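You operate a simulated robot arm through the tools that you are given. There is no shell and no other tool.

Carry out the task below with a simulated two-armed robot. There is one attempt and no reset: what you move stays moved.

Task
Laminate the pass on the orange pass board at light heat and lay it on the small wire rack.
Fine: heat dial on light; board on the feed tray, grip end by the tray's knob; the pass comes out clear; heat off at the end.

The check looks at the end state, three seconds after you hand in, the way a careful person would. Anything else that was tipped, shoved, dropped, spilled or broken makes it a failure.

Robot
Two 7-joint arms with three-finger grippers on one trunk that stands fixed in place. Base frame: the origin is at the foot of the trunk, x ahead of it, y to its left, z up. Lengths are in mm, angles in rad, forces in N, time in s.
The left shoulder is at [70, 165, 1238], the right one opposite. With the tool pointing down near the work surface each hand reaches from about 340 to 860 mm from the base axis, measured 20 degrees to its own side. Payload 3.91 kg a hand.
Tool frame (each hand has its own): the origin (TCP) lies between the finger pads and is the grasp point; the fingertips stand 30 mm ahead of it; z points along the fingers, y is the line along which they close. The gripper opens to 116 mm. The gripper's body begins 73 mm behind the TCP.
Orientation is told as [roll, pitch, yaw] about the base's x, y, z axes, in that order, counted from this pose: with the fingers straight down and closing along the base's y, the tool's x points along the base's -x, its y along +y and its z along -z.

Tools
- The arms move only by the tool drive_tool. It takes "left_series", "right_series" or both (then of equal length, played together; a hand with none holds still); each is a list of rows, each a list of 6 numbers: the shift along the tool's x, y, z in m, then the turn, a rotation vector about the tool's x, y, z in rad. In form: [[tx, ty, tz, ax, ay, az], ...]. A call has 1 to 20 rows; each row is the pose to reach, as a shift and turn from the pose commanded when the call began, along the tool's axes at that moment. "left_grip" and "right_grip" are, for a hand that has rows, the finger opening in m, from 0 to 0.116, set as the call begins (left out, the last holds). A row lasts 0.2 s, in which the tool goes at most 50 mm and 0.15 rad; a call with a longer step from one row to the next is refused whole, and so is a gripper value outside its range. A pose out of reach is approached as far as the arm can. The call stops where the force on the tool passes 40 N (or 10 N more than at its start, if that is more) or the arm is blocked; 0.2 s more then pass. The fingers move at their own pace (about 153 mm/s each) and stop on an object; they squeeze with about 25 N. The grip force told is the motor's: it shows also when the fingers shut on nothing. Time passes only in rows, and 0.2 s behind the last, so rows that repeat a pose let the fingers close. It gives the time, the measured TCP pose, the force on the tool (base axes), the opening and the grip force at its end, in the units of the frame above (readings bear some noise), with the torque about the TCP (base axes, N m) and any sound that the robot's microphone picked up, and new pictures: "views" is both (left out), scene, wrist or none (wrist: the cameras of the hands that moved).
- Cameras (640 x 400 px; columns grow to the right, rows downward): "scene" is now at [129.2, 42.4, 1552.6]; the picture's right is [0.48, -0.88, -0.00], its down [-0.51, -0.28, -0.82] and it looks along [0.71, 0.39, -0.58] (base axes); focal length 338 px, centre (320, 200). "left" rides on the left gripper at [75, 17, -88] in its tool frame; the picture's right is [-0.22, 0.97, 0.00], its down [-0.70, -0.16, -0.70] and it looks along [-0.68, -0.16, 0.71] (tool axes); focal length 247 px, centre (320, 200). "right" rides on the right gripper at [52, 56, -88] in its tool frame; the picture's right is [-0.73, 0.68, 0.00], its down [-0.49, -0.52, -0.70] and it looks along [-0.48, -0.51, 0.71] (tool axes); focal length 247 px, centre (320, 200). There is no depth. A picture from a camera that has moved, and an enlarged one, comes with that camera's place and axes in the base frame and with its lens.
- raise_lower(by): slides the trunk up (or, below 0, down) by that many mm; the arms and the scene camera ride with it, the base frame stays. It gives what a move gives, with no picture.
- pan_tilt(pan, tilt): turns the head with the scene camera to pan (to the left, within 1.501 rad either way) and tilt (down, from -0.506 to 1.204), counted from straight ahead of the robot. It gives what a move gives, and a new picture of the scene camera.
- inspect(camera, box): a new picture of the part [left, top, right, bottom] of that camera's present view, enlarged. The clock stands still meanwhile.
- hand_in(): hands the job in; it is judged then, once.

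Nothing tells you positions but the pictures and the camera data. Unless the task says otherwise, let go and move clear before handing in.

The tools are called after "Request:" as a command line: name --argument value ..., lists and objects as JSON in quotes. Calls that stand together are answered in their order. drive_tool: Moves the arms, as the interface text tells. Its arguments: {"type":"object","properties":{"left_series":{"type":"array"},"left_grip":{"type":"number"},"right_series":{"type":"array"},"right_grip":{"type":"number"},"views":{"type":"string","enum":["both","scene","wrist","none"]}},"required":[]} The other tools are called the same way: raise_lower (by) slides the trunk up or down; pan_tilt (pan, tilt) turns the head that bears the scene camera; inspect (camera, box) takes an enlarged picture of a part of a camera's view; hand_in () hands the job in.

At the start:

```text
t: 0.0
left_ee_pos: [480.7, 522.6, 1279.3]
left_tcp_rot: [0.0, -0.001, 0.0]
left_wrist_force: [-0.2, -0.1, 0.1]
left_wrist_torque: [0.02, -0.01, 0.03]
left_finger_gap: 116.0
left_grasp_force: 0.0
right_ee_pos: [433.4, 11.8, 1215.9]
right_tcp_rot: [0.001, -0.001, -0.001]
right_wrist_force: [0.2, 0.8, 0.4]
right_wrist_torque: [0.0, -0.03, 0.02]
right_finger_gap: 116.3
right_grasp_force: 0.0
trunk travel left (down, up): [-775.0, 65.0]
head pan, tilt: [0.503, 0.618]
```

scene: 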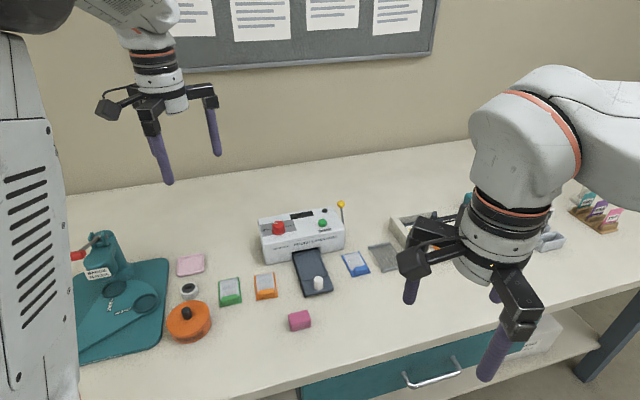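
right: 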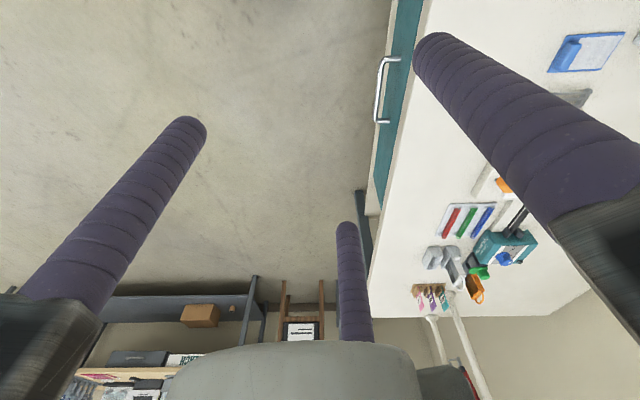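
left: 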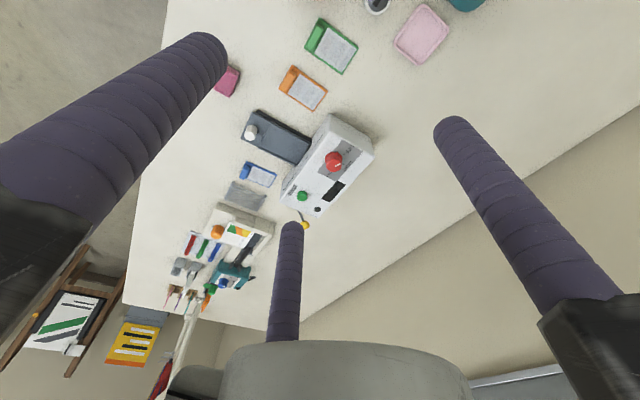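

I see a table with a laminator (white box with a red dial and green button), a dark feed tray with a white knob in front, green/orange/blue pass boards, and a small wire rack. I'll look closer first.

Request:
inspect --camera "scene" --box '[240, 190, 400, 300]'

Request:
inspect --camera "scene" --box '[160, 230, 340, 345]'

Request:
inspect --camera "left" --box '[220, 60, 400, 240]'

Request:
inspect --camera "scene" --box '[330, 190, 480, 290]'

```text
3.64 times, centred on (320, 245) of scene
camera zoom: at [129.2, 42.4, 1552.6], right [0.48, -0.88, 0.0], down [-0.51, -0.28, -0.82], along [0.71, 0.39, -0.58], focal length 1228 px, centre (320, 36)
```

zoom: 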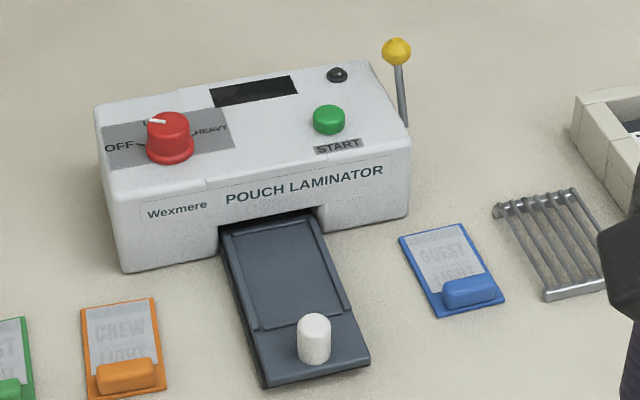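

```text
3.48 times, centred on (250, 288) of scene
camera zoom: at [129.2, 42.4, 1552.6], right [0.48, -0.88, 0.0], down [-0.51, -0.28, -0.82], along [0.71, 0.39, -0.58], focal length 1175 px, centre (564, -104)
```

zoom: 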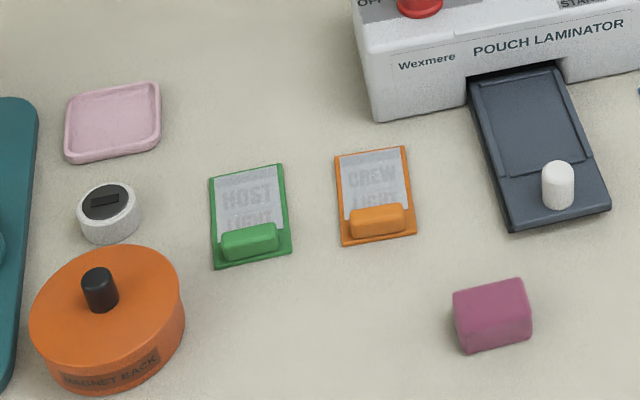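

```text
2.22 times, centred on (310, 150) of left
camera zoom: at [404.7, 540.3, 1369.3], right [0.22, 0.97, 0.0], down [0.7, -0.16, 0.7], along [0.68, -0.16, -0.71], focal length 549 px, centre (342, 311)
```

zoom: 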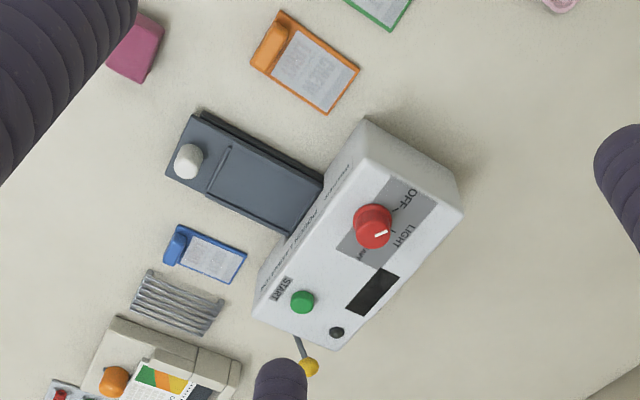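

```text
4.00 times, centred on (405, 240) of scene
camera zoom: at [129.2, 42.4, 1552.6], right [0.48, -0.88, 0.0], down [-0.51, -0.28, -0.82], along [0.71, 0.39, -0.58], focal length 1351 px, centre (-20, 40)
```

zoom: 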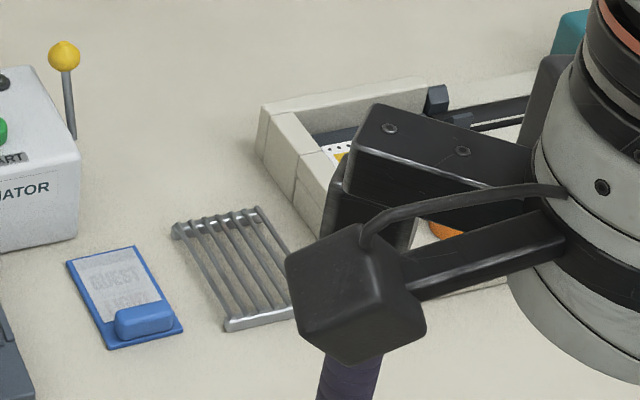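

The laminator sits around (700, 330) with its tray knob at about (638, 328, 876), and the table top is near z≈838. I'll move the right hand out of the way to the right so the rack comes into view.

Request:
drive_tool --right_series '[[0, -0.05, 0, 0, 0, 0], [0, -0.1, 0, 0, 0, 0], [0, -0.15, 0, 0, 0, 0], [0, -0.2, 0, 0, 0, 0], [0, -0.25, 0, 0, 0, 0], [0, -0.3, 0, 0, 0, 0]]' --views "scene"

```text
t: 1.4
left_ee_pos: [478.5, 521.1, 1280.3]
left_tcp_rot: [0.001, -0.003, -0.002]
left_wrist_force: [0.3, -0.3, -0.1]
left_wrist_torque: [0.0, -0.04, -0.02]
left_finger_gap: 116.0
left_grasp_force: 0.0
right_ee_pos: [433.3, -289.7, 1213.9]
right_tcp_rot: [0.002, 0.001, 0.001]
right_wrist_force: [-0.1, -0.5, 0.3]
right_wrist_torque: [0.02, -0.01, 0.01]
right_finger_gap: 115.8
right_grasp_force: 0.2
trunk travel left (down, up): [-775.0, 65.0]
head pan, tilt: [0.503, 0.618]
camera scene: at [128.0, 40.1, 1552.7], right [0.48, -0.88, 0.0], down [-0.51, -0.28, -0.82], along [0.71, 0.39, -0.58], focal length 338 px, centre (320, 200)
```

scene: 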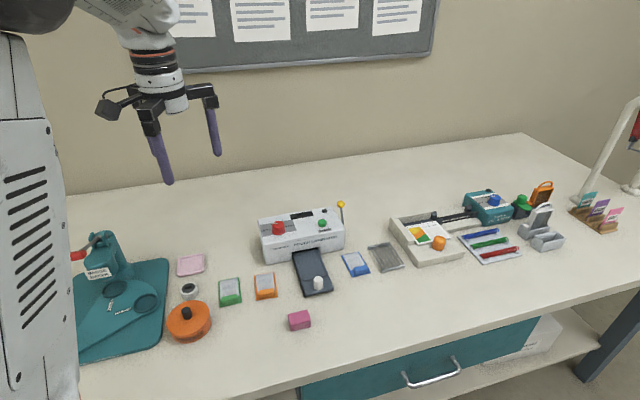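

The view is clear now. I'll zoom in tightly on the laminator, its dial, the orange board and the wire rack to measure them.

Request:
inspect --camera "scene" --box '[250, 195, 350, 258]'

Request:
inspect --camera "scene" --box '[340, 225, 420, 285]'

Request:
inspect --camera "scene" --box '[245, 240, 345, 302]'

Request:
inspect --camera "left" --box '[270, 60, 350, 110]'

Request:
inspect --camera "left" --box '[220, 90, 380, 220]'

```text
6.35 times, centred on (300, 226) of scene
camera zoom: at [128.0, 40.1, 1552.7], right [0.48, -0.88, 0.0], down [-0.51, -0.28, -0.82], along [0.71, 0.39, -0.58], focal length 2145 px, centre (447, 32)
```

zoom: 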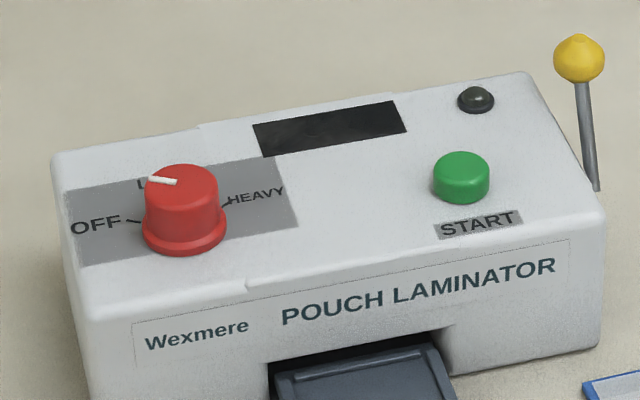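

```text
6.67 times, centred on (380, 255) of scene
camera zoom: at [128.0, 40.1, 1552.7], right [0.48, -0.88, 0.0], down [-0.51, -0.28, -0.82], along [0.71, 0.39, -0.58], focal length 2252 px, centre (-80, -167)
```

zoom: 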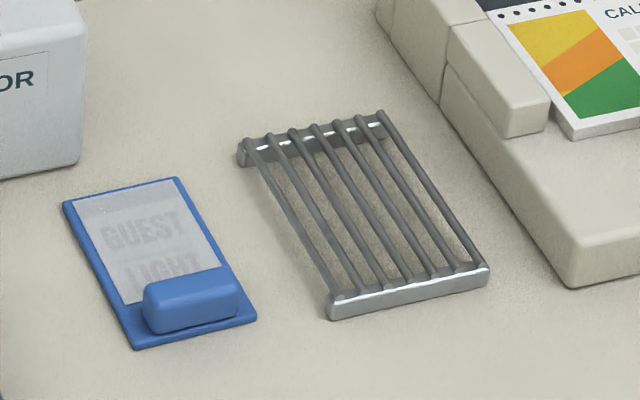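

```text
6.40 times, centred on (295, 271) of scene
camera zoom: at [128.0, 40.1, 1552.7], right [0.48, -0.88, 0.0], down [-0.51, -0.28, -0.82], along [0.71, 0.39, -0.58], focal length 2162 px, centre (480, -254)
```

zoom: 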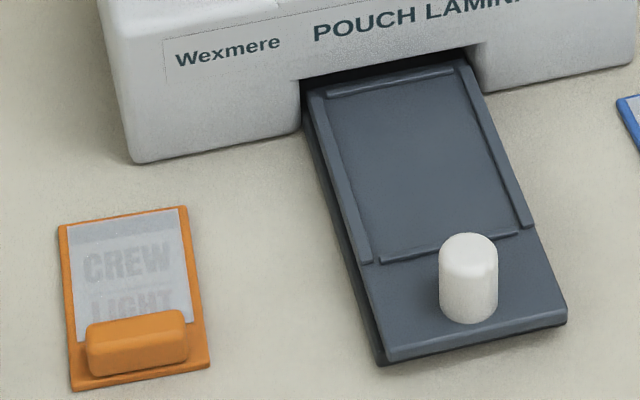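

```text
8.00 times, centred on (310, 85) of left
camera zoom: at [403.5, 538.3, 1370.6], right [0.22, 0.97, 0.0], down [0.7, -0.16, 0.7], along [0.68, -0.15, -0.71], focal length 1976 px, centre (400, 1120)
```

zoom: 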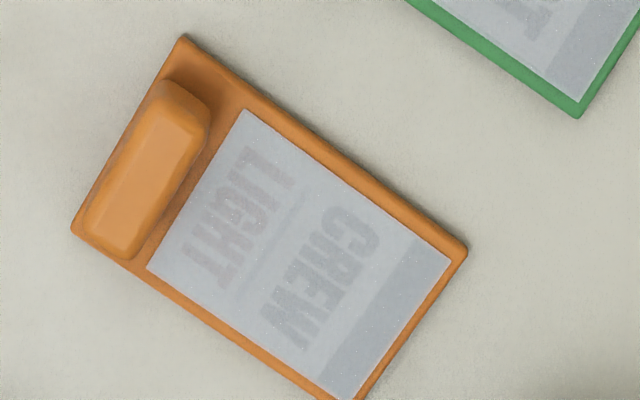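

```text
3.08 times, centred on (300, 155) of left
camera zoom: at [403.5, 538.3, 1370.6], right [0.22, 0.97, 0.0], down [0.7, -0.16, 0.7], along [0.68, -0.15, -0.71], focal length 760 px, centre (382, 338)
```

zoom: 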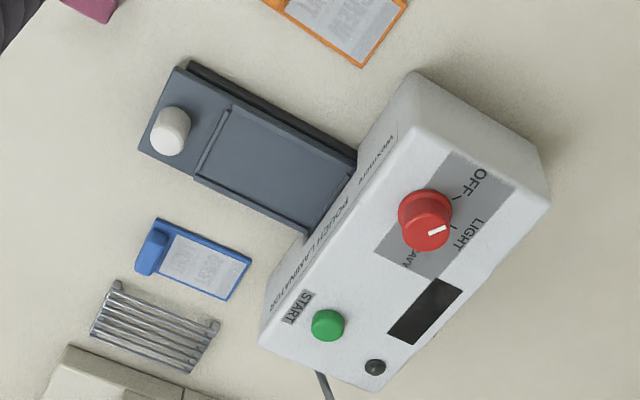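

The dial pointer seems to be near OFF, so I'll zoom in harder on the dial and the board from both cameras.

Request:
inspect --camera "left" --box '[310, 130, 370, 170]'

Request:
inspect --camera "scene" --box '[257, 212, 301, 240]'

Request:
inspect --camera "left" --box '[220, 170, 300, 220]'

Request:
inspect --camera "left" --box '[230, 100, 310, 160]'

```text
10.00 times, centred on (340, 150) of left
camera zoom: at [403.5, 538.3, 1370.6], right [0.22, 0.97, 0.0], down [0.7, -0.16, 0.7], along [0.68, -0.15, -0.71], focal length 2470 px, centre (120, 700)
```

zoom: 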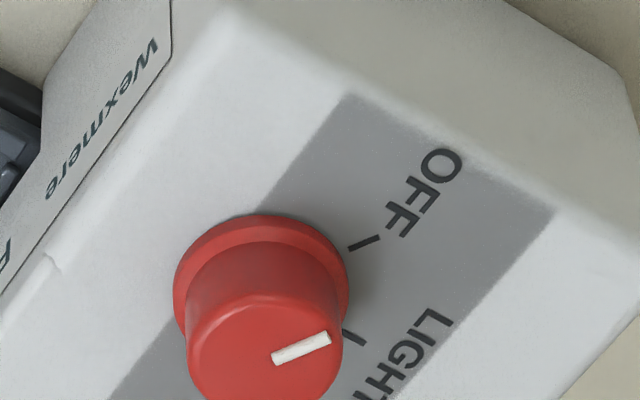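

```text
14.29 times, centred on (279, 226) of scene
camera zoom: at [128.0, 40.1, 1552.7], right [0.48, -0.88, 0.0], down [-0.51, -0.28, -0.82], along [0.71, 0.39, -0.58], focal length 4826 px, centre (906, -171)
```

zoom: 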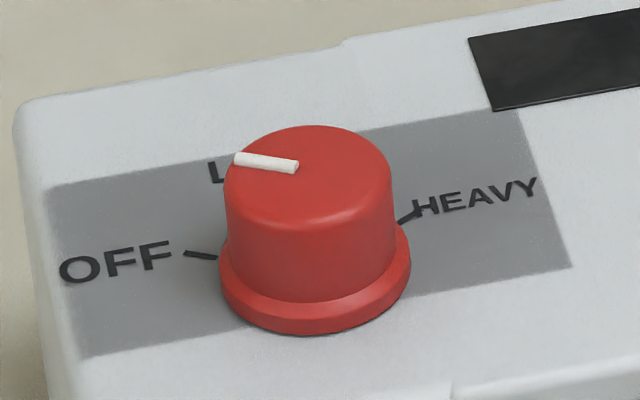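

```text
8.00 times, centred on (260, 195) of left
camera zoom: at [403.5, 538.3, 1370.6], right [0.22, 0.97, 0.0], down [0.7, -0.16, 0.7], along [0.68, -0.15, -0.71], focal length 1976 px, centre (800, 240)
```

zoom: 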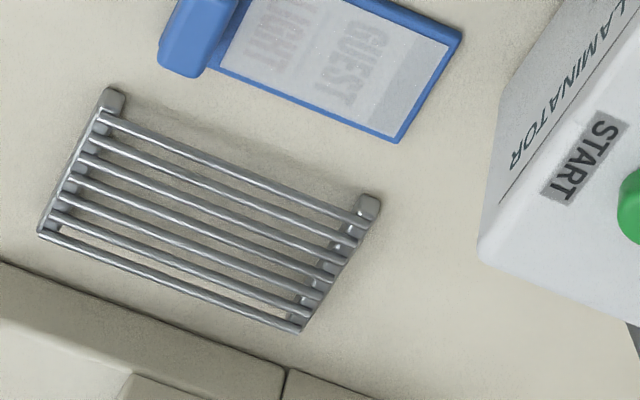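

```text
6.67 times, centred on (270, 130) of left
camera zoom: at [403.5, 538.3, 1370.6], right [0.22, 0.97, 0.0], down [0.7, -0.16, 0.7], along [0.68, -0.15, -0.71], focal length 1646 px, centre (653, 667)
```

zoom: 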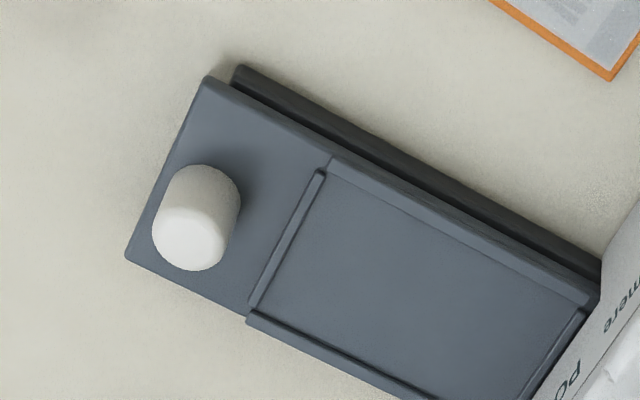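

I've triangulated these positions: board centre about (590, 461, 838) facing 41°, tray recess centre about (698, 383, 858) facing 45°, and dial top about (717, 499, 948) pointing at OFF. START is about (803, 404, 932) and the rack centre about (847, 215, 845). Next I'll bring the left hand above the laminator, turned 45°, for a close look.

Request:
drive_tool --left_series '[[-0.018, -0.029, 0.0215, 0, 0, -0.131], [-0.037, -0.057, 0.043, 0, 0, -0.262], [-0.055, -0.086, 0.0645, 0, 0, -0.393], [-0.073, -0.115, 0.086, 0, 0, -0.524], [-0.092, -0.143, 0.1075, 0, 0, -0.655], [-0.11, -0.172, 0.129, 0, 0, -0.785], [-0.11, -0.172, 0.129, 0, 0, -0.785]]'

```text
t: 3.0
left_ee_pos: [588.2, 350.4, 1151.1]
left_tcp_rot: [-0.002, -0.001, 0.788]
left_wrist_force: [0.5, -0.2, -0.1]
left_wrist_torque: [0.0, 0.0, 0.03]
left_finger_gap: 115.9
left_grasp_force: 0.1
right_ee_pos: [434.3, -286.9, 1214.9]
right_tcp_rot: [0.0, 0.002, 0.0]
right_wrist_force: [0.1, 0.7, 0.7]
right_wrist_torque: [0.01, -0.02, 0.0]
right_finger_gap: 115.9
right_grasp_force: 0.0
trunk travel left (down, up): [-775.0, 65.0]
head pan, tilt: [0.503, 0.618]
camera scene: at [128.3, 42.7, 1552.6], right [0.48, -0.88, 0.0], down [-0.51, -0.28, -0.82], along [0.71, 0.39, -0.58], focal length 338 px, centre (320, 200)
camera left: at [523.0, 310.0, 1240.7], right [-0.53, 0.85, 0.0], down [0.6, 0.38, 0.7], along [0.59, 0.37, -0.71], focal length 247 px, centre (320, 200)
```

scene: 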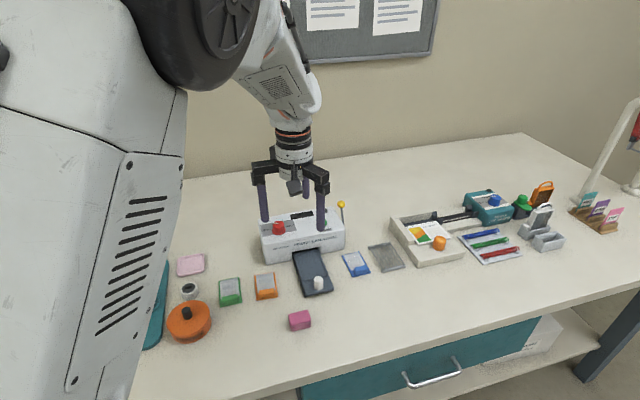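
left: 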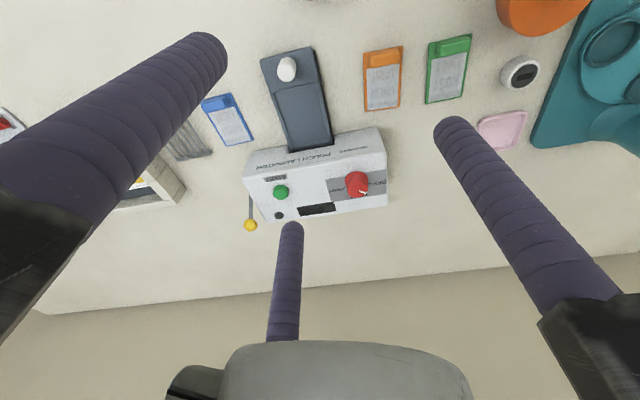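

I have a top view of the laminator now. I'll zoom in on the display, the lever, the dial and the odd middle part of the gripper.

Request:
inspect --camera "left" --box '[230, 120, 400, 240]'

Request:
inspect --camera "left" --box '[230, 30, 430, 160]'

Request:
inspect --camera "scene" --box '[235, 120, 355, 240]'

Request:
inspect --camera "left" --box '[160, 200, 400, 400]'

```text
3.33 times, centred on (315, 180) of left
camera zoom: at [523.0, 310.0, 1240.7], right [-0.53, 0.85, 0.0], down [0.6, 0.38, 0.7], along [0.59, 0.37, -0.71], focal length 823 px, centre (337, 267)
```

zoom: 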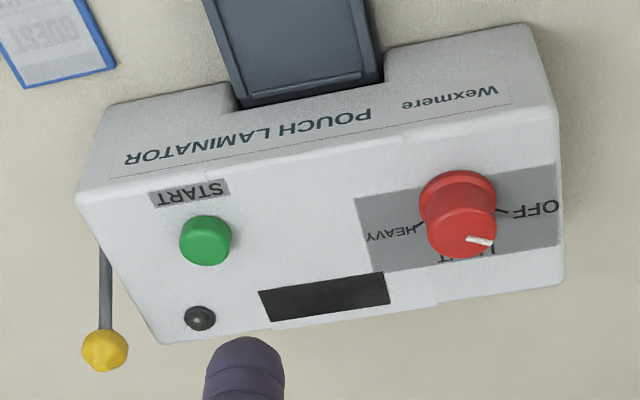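

```text
3.08 times, centred on (330, 95) of left
camera zoom: at [523.0, 310.0, 1240.7], right [-0.53, 0.85, 0.0], down [0.6, 0.38, 0.7], along [0.59, 0.37, -0.71], focal length 760 px, centre (289, 523)
```

zoom: 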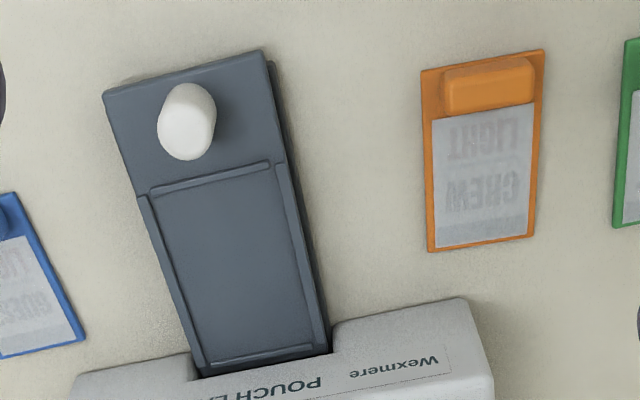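

```text
3.33 times, centred on (295, 180) of scene
camera zoom: at [128.3, 42.7, 1552.6], right [0.48, -0.88, 0.0], down [-0.51, -0.28, -0.82], along [0.71, 0.39, -0.58], focal length 1126 px, centre (403, 267)
```

zoom: 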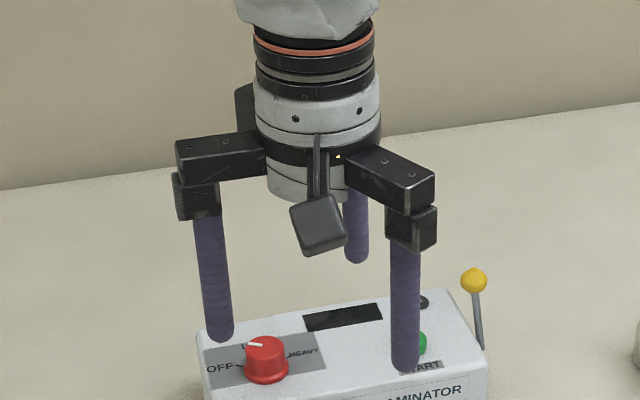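

```text
2.00 times, centred on (280, 300) of left
camera zoom: at [523.0, 310.0, 1240.7], right [-0.53, 0.85, 0.0], down [0.6, 0.38, 0.7], along [0.59, 0.37, -0.71], focal length 494 px, centre (400, 0)
```

zoom: 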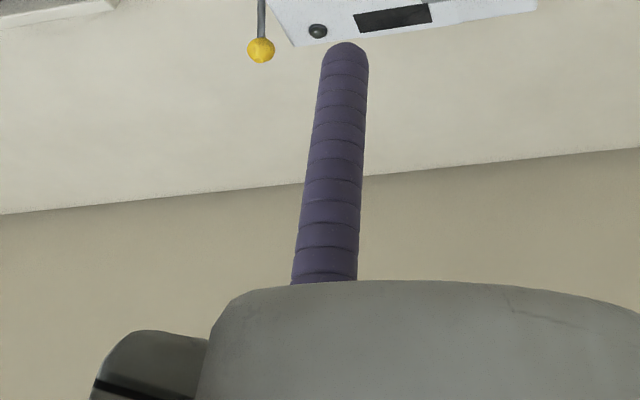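

There's a third purple finger on the far side of the hand. I'll close the gripper in free air to see how it moves.

Request:
drive_tool --left_series '[[0, 0, 0, 0, 0, 0], [0, 0, 0, 0, 0, 0], [0, 0, 0, 0, 0, 0]]' --left_grip 0.03

Request:
inspect --camera "scene" --box '[235, 120, 355, 240]'

```text
t: 3.8
left_ee_pos: [589.8, 349.6, 1150.8]
left_tcp_rot: [-0.001, 0.002, 0.784]
left_wrist_force: [-0.1, 0.3, 0.6]
left_wrist_torque: [-0.02, -0.01, 0.03]
left_finger_gap: 29.7
left_grasp_force: 0.0
right_ee_pos: [434.4, -287.1, 1213.9]
right_tcp_rot: [0.001, 0.0, -0.002]
right_wrist_force: [-0.3, -1.0, 0.1]
right_wrist_torque: [0.0, -0.03, 0.0]
right_finger_gap: 116.2
right_grasp_force: 0.1
trunk travel left (down, up): [-775.0, 65.0]
head pan, tilt: [0.503, 0.618]
camera scene: at [129.2, 42.2, 1552.6], right [0.48, -0.88, 0.0], down [-0.51, -0.28, -0.82], along [0.71, 0.39, -0.58], focal length 338 px, centre (320, 200)
camera left: at [523.5, 309.9, 1240.6], right [-0.53, 0.85, 0.0], down [0.61, 0.38, 0.7], along [0.59, 0.37, -0.71], focal length 247 px, centre (320, 200)
```

scene: 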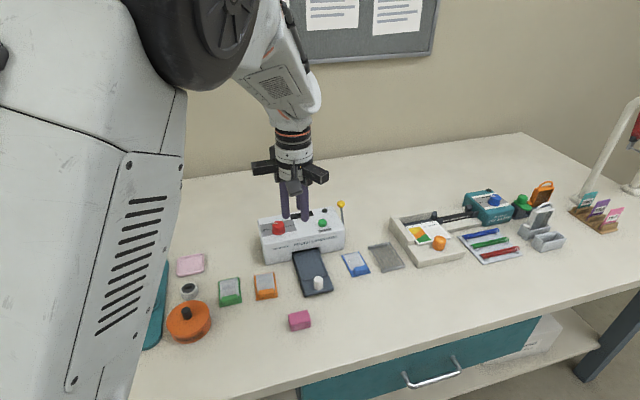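
left: 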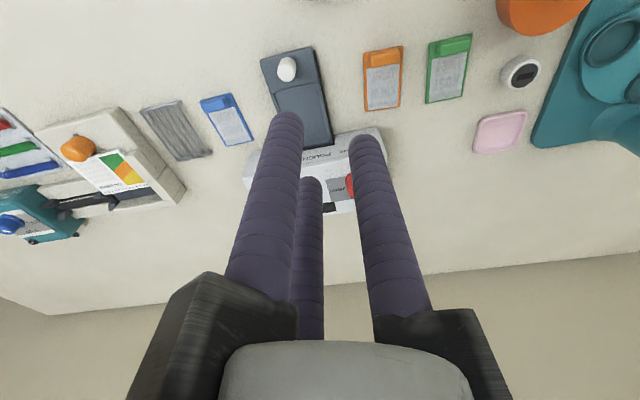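

```text
3.33 times, centred on (295, 180) of scene
camera zoom: at [129.2, 42.2, 1552.6], right [0.48, -0.88, 0.0], down [-0.51, -0.28, -0.82], along [0.71, 0.39, -0.58], focal length 1126 px, centre (403, 267)
```

zoom: 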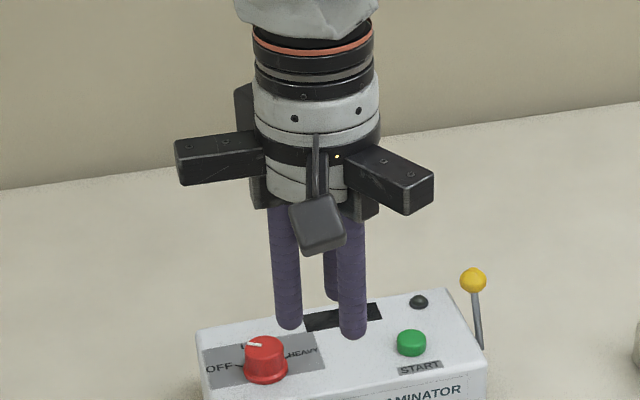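

The hand really has three centring fingers: one at +y and two at −y at ±30°. A grasp with tool y along the board's long axis works across the grip block. I'll move over the orange board's grip block at that yaw (about −0.85) and look down.

Request:
drive_tool --left_series '[[-0.0041, 0.0067, 0.0126, 0, 0, 0.13625], [-0.0082, 0.0134, 0.0252, 0, 0, 0.2725], [-0.0123, 0.0201, 0.0378, 0, 0, 0.40875], [-0.0164, 0.0268, 0.0503, 0, 0, 0.545], [-0.0205, 0.0335, 0.0629, 0, 0, 0.68125], [-0.0246, 0.0402, 0.0755, 0, 0, 0.8175], [-0.0287, 0.0468, 0.0881, 0, 0, 0.95375], [-0.0328, 0.0535, 0.1007, 0, 0, 1.09], [-0.0369, 0.0602, 0.1133, 0, 0, 1.22625], [-0.041, 0.0669, 0.1258, 0, 0, 1.3625], [-0.0451, 0.0736, 0.1384, 0, 0, 1.49875], [-0.0492, 0.0803, 0.151, 0, 0, 1.635], [-0.0492, 0.0803, 0.151, 0, 0, 1.635]]' --left_grip 0.06

```text
t: 6.6
left_ee_pos: [568.8, 441.8, 999.8]
left_tcp_rot: [0.003, 0.001, -0.852]
left_wrist_force: [0.3, -0.4, 0.3]
left_wrist_torque: [0.02, 0.01, -0.01]
left_finger_gap: 59.9
left_grasp_force: 0.0
right_ee_pos: [434.5, -287.4, 1214.3]
right_tcp_rot: [0.0, 0.0, 0.001]
right_wrist_force: [-0.1, 0.5, -0.7]
right_wrist_torque: [0.02, 0.04, -0.02]
right_finger_gap: 116.0
right_grasp_force: 0.1
trunk travel left (down, up): [-775.0, 65.0]
head pan, tilt: [0.503, 0.618]
camera scene: at [129.0, 41.8, 1552.6], right [0.48, -0.88, 0.0], down [-0.51, -0.28, -0.82], along [0.71, 0.39, -0.58], focal length 338 px, centre (320, 200)
camera left: at [531.2, 509.4, 1090.3], right [0.88, 0.47, 0.0], down [0.34, -0.63, 0.7], along [0.33, -0.62, -0.71], focal length 247 px, centre (320, 200)
```

scene: 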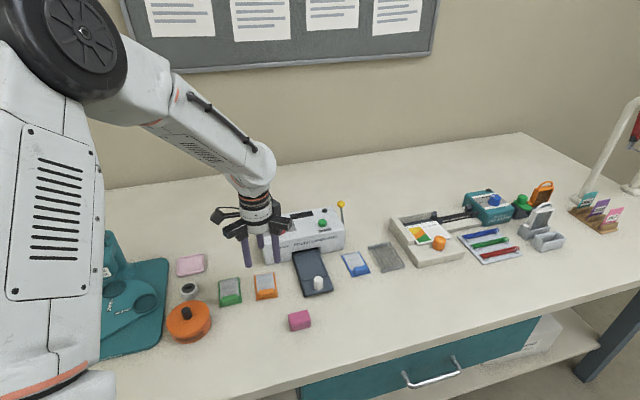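
left: 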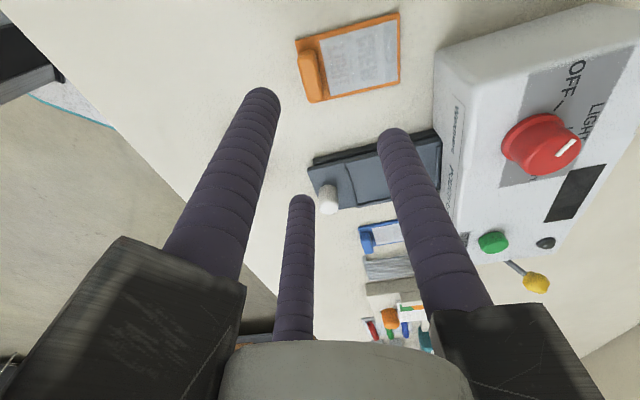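

I'm above the board with clear separation. I'll zoom in from the wrist and scene cameras to fix the grip block's exact place and height.

Request:
inspect --camera "left" --box '[280, 0, 420, 110]'

Request:
inspect --camera "scene" --box '[245, 262, 295, 302]'

Request:
inspect --camera "left" --box '[290, 110, 450, 230]'

```text
3.64 times, centred on (350, 55) of left
camera zoom: at [531.2, 509.4, 1090.3], right [0.88, 0.47, 0.0], down [0.34, -0.63, 0.7], along [0.33, -0.62, -0.71], focal length 898 px, centre (211, 727)
```

zoom: 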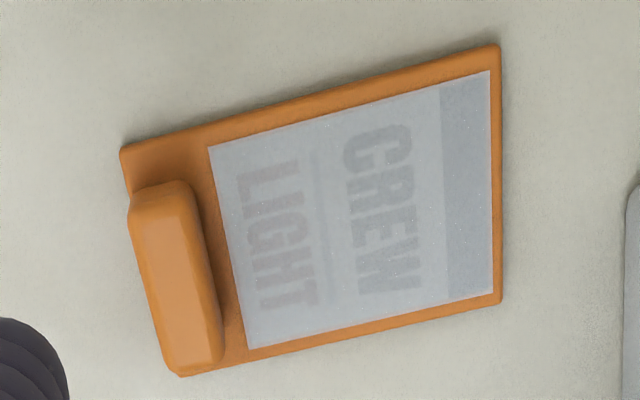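

```text
10.00 times, centred on (270, 282) of scene
camera zoom: at [129.0, 41.8, 1552.6], right [0.48, -0.88, 0.0], down [-0.51, -0.28, -0.82], along [0.71, 0.39, -0.58], focal length 3378 px, centre (820, -620)
```

zoom: 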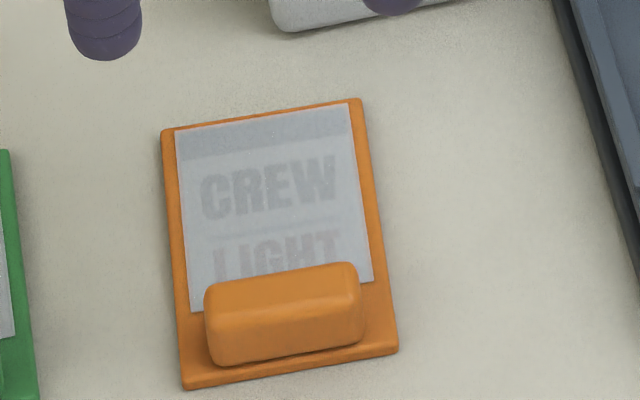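

```text
3.33 times, centred on (370, 170) of left
camera zoom: at [531.2, 509.4, 1090.3], right [0.88, 0.47, 0.0], down [0.34, -0.63, 0.7], along [0.33, -0.62, -0.71], focal length 823 px, centre (153, 300)
```

zoom: 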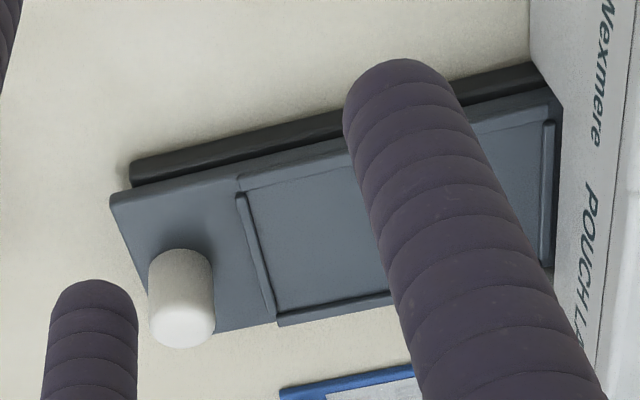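

Board centre is about (590, 461) at 41.3°, top z≈838. The grip block is centred near (562, 437), about 14 mm thick, with its top near z≈855. I'll go straight down over the block with the fingers open to 60 mm and stop the tips a few mm above the board.

Request:
drive_tool --left_series '[[0, -0.006, 0.03, 0, 0, 0], [0, -0.0118, 0.06, 0, 0, 0], [0, -0.0118, 0.09, 0, 0, 0], [0, -0.0118, 0.115, 0, 0, 0], [0, -0.0118, 0.126, 0, 0, 0], [0, -0.0118, 0.126, 0, 0, 0]]'

Request:
inspect --camera "left" --box '[200, 60, 440, 210]'

Request:
inspect --camera "scene" --box '[225, 230, 305, 305]'

```text
t: 8.0
left_ee_pos: [558.7, 433.6, 873.9]
left_tcp_rot: [0.001, 0.0, -0.849]
left_wrist_force: [-1.1, 0.4, 3.7]
left_wrist_torque: [0.09, -0.12, 0.05]
left_finger_gap: 60.0
left_grasp_force: 0.1
right_ee_pos: [434.7, -286.8, 1214.2]
right_tcp_rot: [0.001, 0.0, 0.0]
right_wrist_force: [-0.2, 0.5, -0.3]
right_wrist_torque: [-0.01, 0.03, 0.02]
right_finger_gap: 115.8
right_grasp_force: 0.1
trunk travel left (down, up): [-775.0, 65.0]
head pan, tilt: [0.503, 0.618]
camera scene: at [128.8, 42.2, 1552.6], right [0.48, -0.88, 0.0], down [-0.51, -0.28, -0.82], along [0.71, 0.39, -0.58], focal length 338 px, centre (320, 200)
camera left: at [521.9, 501.9, 964.3], right [0.88, 0.48, 0.0], down [0.34, -0.63, 0.7], along [0.33, -0.62, -0.71], focal length 247 px, centre (320, 200)
```

scene: 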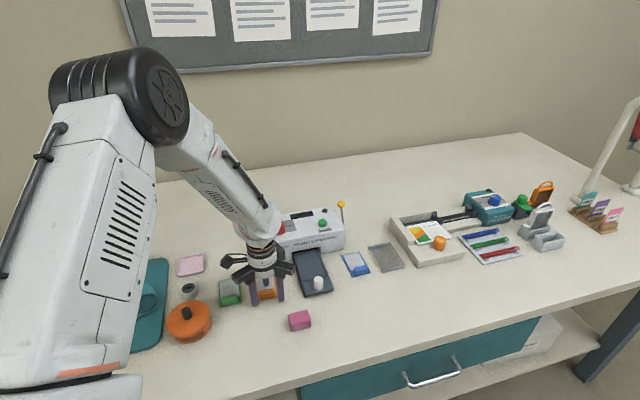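
left: 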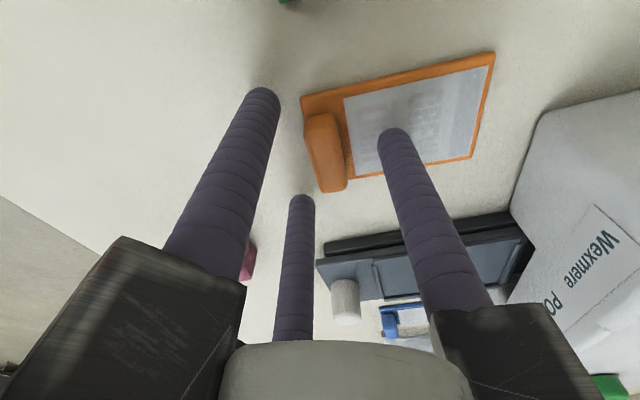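

```text
2.67 times, centred on (320, 135) of left
camera zoom: at [521.9, 501.9, 964.3], right [0.88, 0.48, 0.0], down [0.34, -0.63, 0.7], along [0.33, -0.62, -0.71], focal length 659 px, centre (320, 373)
```

zoom: 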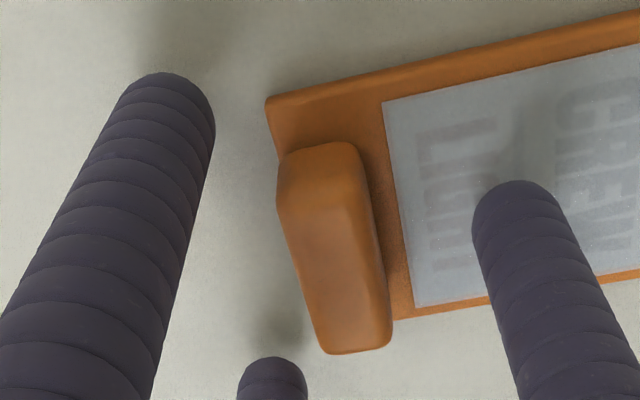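

```text
5.33 times, centred on (265, 268) of scene
camera zoom: at [128.8, 42.2, 1552.6], right [0.48, -0.88, 0.0], down [-0.51, -0.28, -0.82], along [0.71, 0.39, -0.58], focal length 1802 px, centre (613, -160)
```

zoom: 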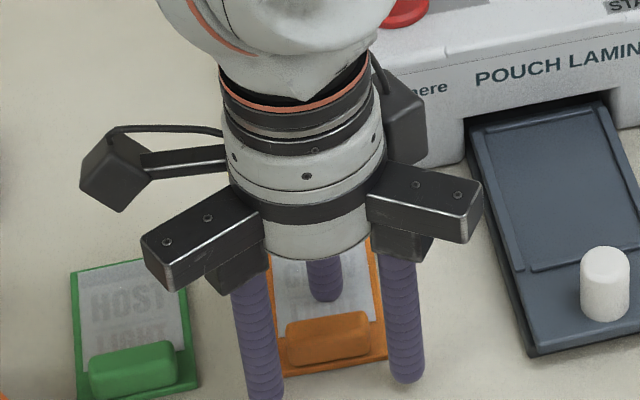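

The wrist feels about 3.7 N, and the torque puts that contact under the pass-side finger tip, so the tip is just touching the board. I'll lift 3 mm and then close gently on the block.

Request:
drive_tool --left_series '[[0, 0, -0.003, 0, 0, 0], [0, 0, -0.003, 0, 0, 0]]' --views "none"

```text
t: 8.6
left_ee_pos: [559.8, 434.7, 877.7]
left_tcp_rot: [0.001, 0.0, -0.848]
left_wrist_force: [0.3, -0.2, 0.2]
left_wrist_torque: [0.02, -0.03, 0.02]
left_finger_gap: 60.0
left_grasp_force: 0.0
right_ee_pos: [432.5, -286.8, 1214.3]
right_tcp_rot: [0.0, -0.001, 0.0]
right_wrist_force: [-0.3, 0.8, 0.0]
right_wrist_torque: [0.02, 0.02, 0.0]
right_finger_gap: 116.0
right_grasp_force: 0.0
trunk travel left (down, up): [-775.0, 65.0]
head pan, tilt: [0.503, 0.618]
```

The contact is gone. Now I'll close partway and look before gripping.

Request:
drive_tool --left_series '[[0, 0, 0, 0, 0, 0], [0, 0, 0, 0, 0, 0]]' --left_grip 0.034 --views "wrist"

Request:
inspect --camera "left" --box '[220, 60, 440, 210]'

```text
t: 9.2
left_ee_pos: [559.8, 433.0, 877.5]
left_tcp_rot: [-0.002, 0.001, -0.849]
left_wrist_force: [0.4, 0.7, 0.0]
left_wrist_torque: [-0.01, 0.01, 0.03]
left_finger_gap: 34.0
left_grasp_force: 0.2
right_ee_pos: [435.1, -286.1, 1214.6]
right_tcp_rot: [0.0, 0.001, 0.0]
right_wrist_force: [0.8, -0.6, -0.1]
right_wrist_torque: [0.0, 0.03, 0.02]
right_finger_gap: 116.2
right_grasp_force: 0.0
trunk travel left (down, up): [-775.0, 65.0]
head pan, tilt: [0.503, 0.618]
camera left: at [522.1, 501.9, 966.9], right [0.88, 0.48, 0.0], down [0.34, -0.63, 0.7], along [0.33, -0.62, -0.71], focal length 247 px, centre (320, 200)
```

left: 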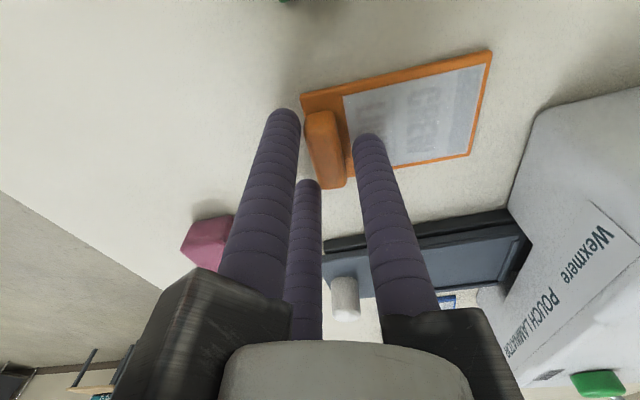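

```text
2.67 times, centred on (330, 135) of left
camera zoom: at [522.1, 501.9, 966.9], right [0.88, 0.48, 0.0], down [0.34, -0.63, 0.7], along [0.33, -0.62, -0.71], focal length 659 px, centre (293, 373)
```

zoom: 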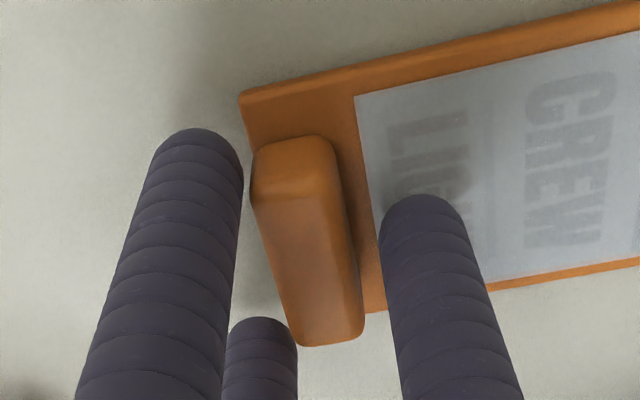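

The fingers are well placed on both sides of the block. Closing to grip.

Request:
drive_tool --left_series '[[0, 0, 0, 0, 0, 0], [0, 0, 0, 0, 0, 0], [0, 0, 0, 0, 0, 0]]' --left_grip 0.0 --views "wrist"

Request:
inspect --camera "left" --box '[220, 60, 440, 210]'

Request:
inspect --camera "scene" --box '[225, 230, 305, 305]'

```text
t: 10.0
left_ee_pos: [559.8, 435.0, 876.4]
left_tcp_rot: [0.0, 0.0, -0.849]
left_wrist_force: [0.8, 0.4, -0.1]
left_wrist_torque: [-0.01, 0.01, 0.0]
left_finger_gap: 25.4
left_grasp_force: 25.4
right_ee_pos: [434.8, -286.7, 1214.0]
right_tcp_rot: [0.001, 0.002, 0.0]
right_wrist_force: [-0.3, 1.1, 0.7]
right_wrist_torque: [0.01, 0.02, 0.0]
right_finger_gap: 116.1
right_grasp_force: 0.1
trunk travel left (down, up): [-775.0, 65.0]
head pan, tilt: [0.503, 0.618]
camera left: at [522.0, 501.9, 966.9], right [0.88, 0.48, 0.0], down [0.34, -0.63, 0.7], along [0.33, -0.62, -0.71], focal length 247 px, centre (320, 200)
```

left: 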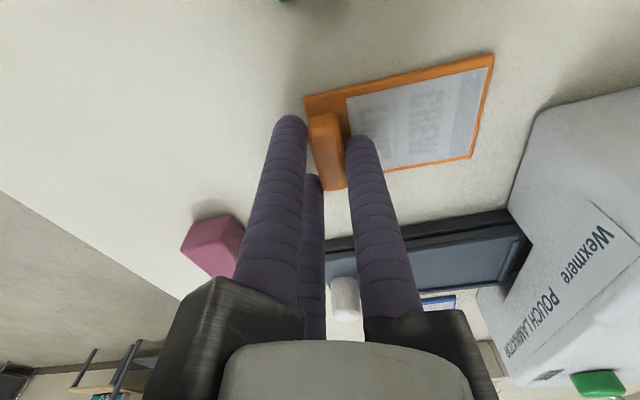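

```text
2.67 times, centred on (330, 135) of left
camera zoom: at [522.0, 501.9, 966.9], right [0.88, 0.48, 0.0], down [0.34, -0.63, 0.7], along [0.33, -0.62, -0.71], focal length 659 px, centre (293, 373)
```

zoom: 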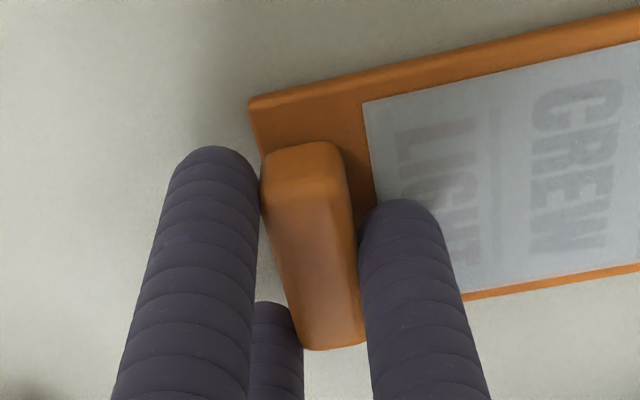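

```text
5.33 times, centred on (265, 268) of scene
camera zoom: at [129.2, 42.3, 1552.6], right [0.48, -0.88, 0.0], down [-0.51, -0.28, -0.82], along [0.71, 0.39, -0.58], focal length 1802 px, centre (613, -160)
```

zoom: 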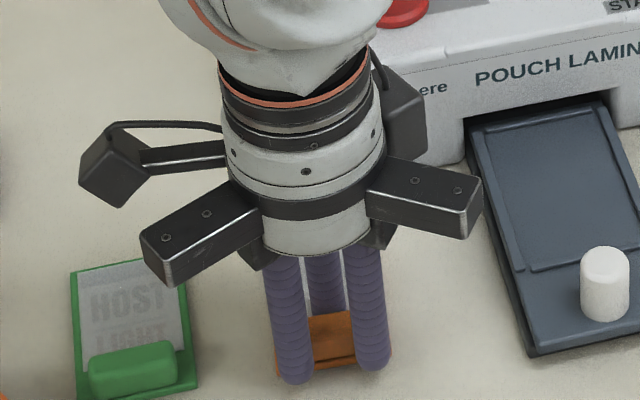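

The grip closed at a 25.4 mm gap with 25 N, so the hand really is three-fingered. Lifting straight up now.

Request:
drive_tool --left_series '[[0, 0, -0.01, 0, 0, 0], [0, 0, -0.03, 0, 0, 0], [0, 0, -0.055, 0, 0, 0], [0, 0, -0.08, 0, 0, 0], [0, 0, -0.08, 0, 0, 0]]'

Request:
inspect --camera "left" --box '[220, 60, 500, 260]'

```text
t: 11.2
left_ee_pos: [559.7, 433.7, 957.0]
left_tcp_rot: [0.001, 0.001, -0.85]
left_wrist_force: [0.2, -0.1, -0.8]
left_wrist_torque: [-0.02, 0.04, 0.01]
left_finger_gap: 25.0
left_grasp_force: 24.9
right_ee_pos: [434.8, -285.7, 1214.2]
right_tcp_rot: [0.001, 0.004, 0.0]
right_wrist_force: [-0.7, 0.4, 0.0]
right_wrist_torque: [0.02, 0.01, -0.02]
right_finger_gap: 115.8
right_grasp_force: 0.0
trunk travel left (down, up): [-775.0, 65.0]
head pan, tilt: [0.503, 0.618]
camera scene: at [129.8, 42.6, 1552.5], right [0.48, -0.88, 0.0], down [-0.51, -0.28, -0.82], along [0.71, 0.39, -0.58], focal length 338 px, centre (320, 200)
camera left: at [522.5, 502.2, 1046.9], right [0.88, 0.48, 0.0], down [0.34, -0.63, 0.7], along [0.33, -0.62, -0.71], focal length 247 px, centre (320, 200)
```

scene: 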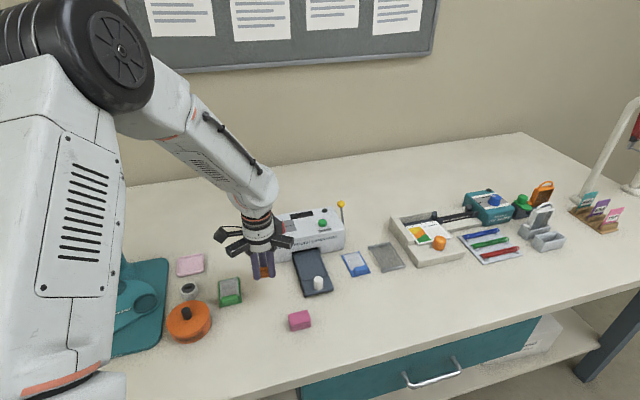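
left: 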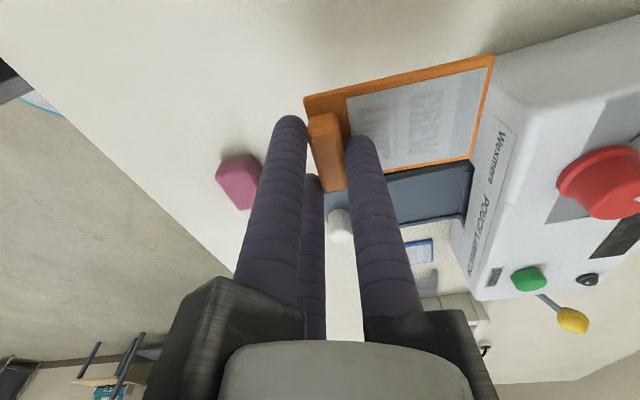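

```text
2.00 times, centred on (360, 160) of left
camera zoom: at [522.5, 502.2, 1046.9], right [0.88, 0.48, 0.0], down [0.34, -0.63, 0.7], along [0.33, -0.62, -0.71], focal length 494 px, centre (240, 280)
```

zoom: 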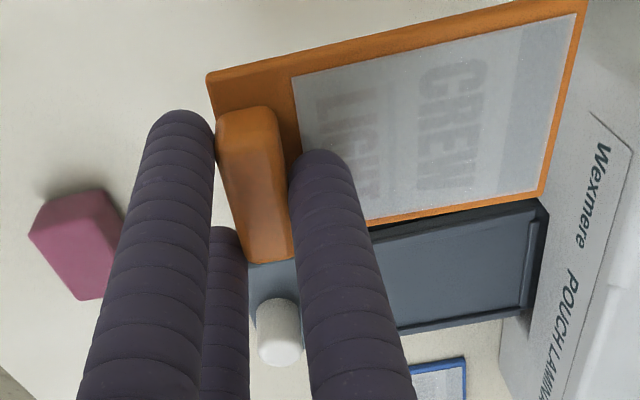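

The board is held level and in view. I'll carry it to hover about 30 mm above the tray, turned to match the tray's 45°.

Request:
drive_tool --left_series '[[-0.0267, 0.0061, 0, 0, 0, -0.013], [-0.0534, 0.0121, 0, 0, 0, -0.026], [-0.08, 0.0182, 0, 0, 0, -0.039], [-0.1067, 0.0242, 0, 0, 0, -0.052], [-0.1334, 0.0303, 0, 0, 0, -0.065], [-0.1334, 0.0303, 0.015, 0, 0, -0.065], [-0.1334, 0.0303, 0.027, 0, 0, -0.065], [-0.1334, 0.0303, 0.027, 0, 0, -0.065]]'

Request:
inspect --camera "left" --box '[260, 30, 520, 230]'

Request:
inspect --camera "scene" --box '[265, 210, 355, 300]'

```text
t: 13.0
left_ee_pos: [670.8, 352.9, 929.8]
left_tcp_rot: [0.0, 0.001, -0.784]
left_wrist_force: [0.0, 0.0, 0.1]
left_wrist_torque: [0.0, -0.02, 0.0]
left_finger_gap: 25.0
left_grasp_force: 24.9
right_ee_pos: [433.5, -286.4, 1213.6]
right_tcp_rot: [0.0, 0.0, 0.0]
right_wrist_force: [-0.1, -0.7, -0.8]
right_wrist_torque: [0.0, 0.01, -0.01]
right_finger_gap: 115.6
right_grasp_force: 0.1
trunk travel left (down, up): [-775.0, 65.0]
head pan, tilt: [0.503, 0.618]
camera scene: at [129.1, 42.0, 1552.6], right [0.48, -0.88, 0.0], down [-0.51, -0.28, -0.82], along [0.71, 0.39, -0.58], focal length 338 px, centre (320, 200)
camera left: at [629.2, 418.7, 1019.5], right [0.85, 0.53, 0.0], down [0.38, -0.61, 0.7], along [0.37, -0.59, -0.71], focal length 247 px, centre (320, 200)
```

scene: 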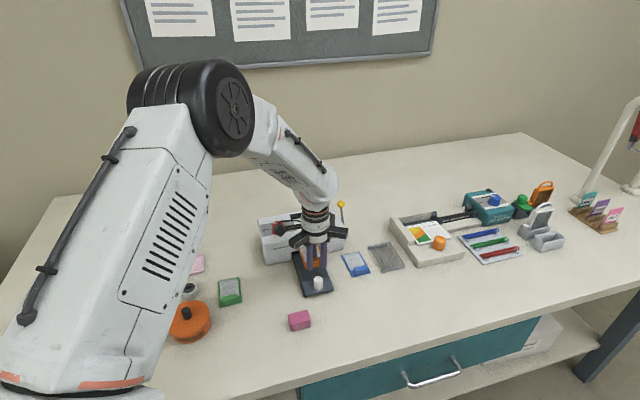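
left: 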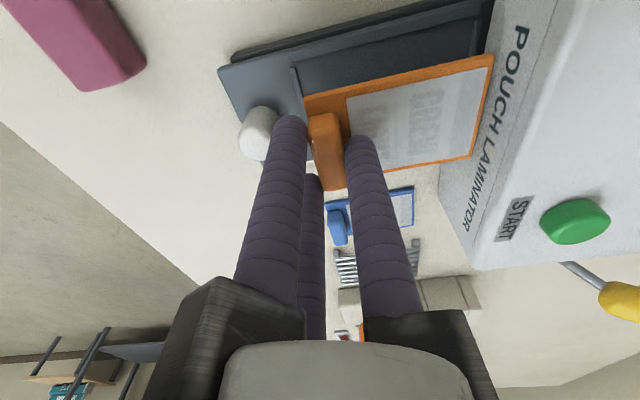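

```text
2.00 times, centred on (390, 130) of left
camera zoom: at [629.2, 418.7, 1019.5], right [0.85, 0.53, 0.0], down [0.38, -0.61, 0.7], along [0.37, -0.59, -0.71], focal length 494 px, centre (180, 340)
```

zoom: 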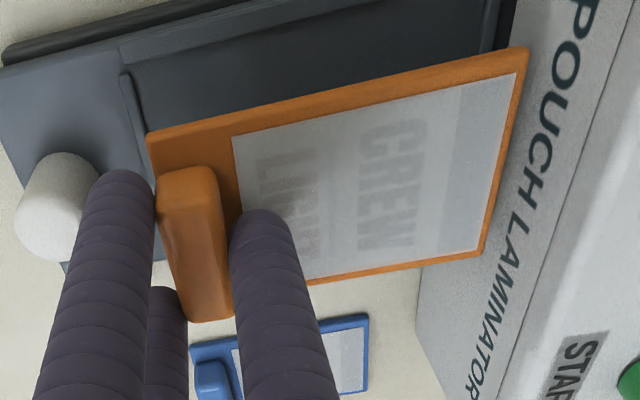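

```text
4.44 times, centred on (310, 255) of scene
camera zoom: at [129.1, 42.0, 1552.6], right [0.48, -0.88, 0.0], down [-0.51, -0.28, -0.82], along [0.71, 0.39, -0.58], focal length 1502 px, centre (364, -44)
```

zoom: 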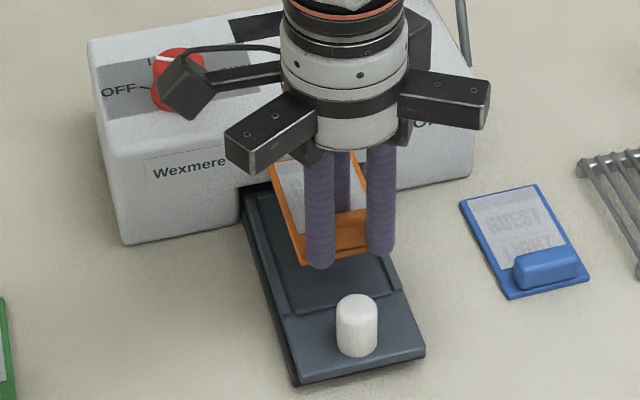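

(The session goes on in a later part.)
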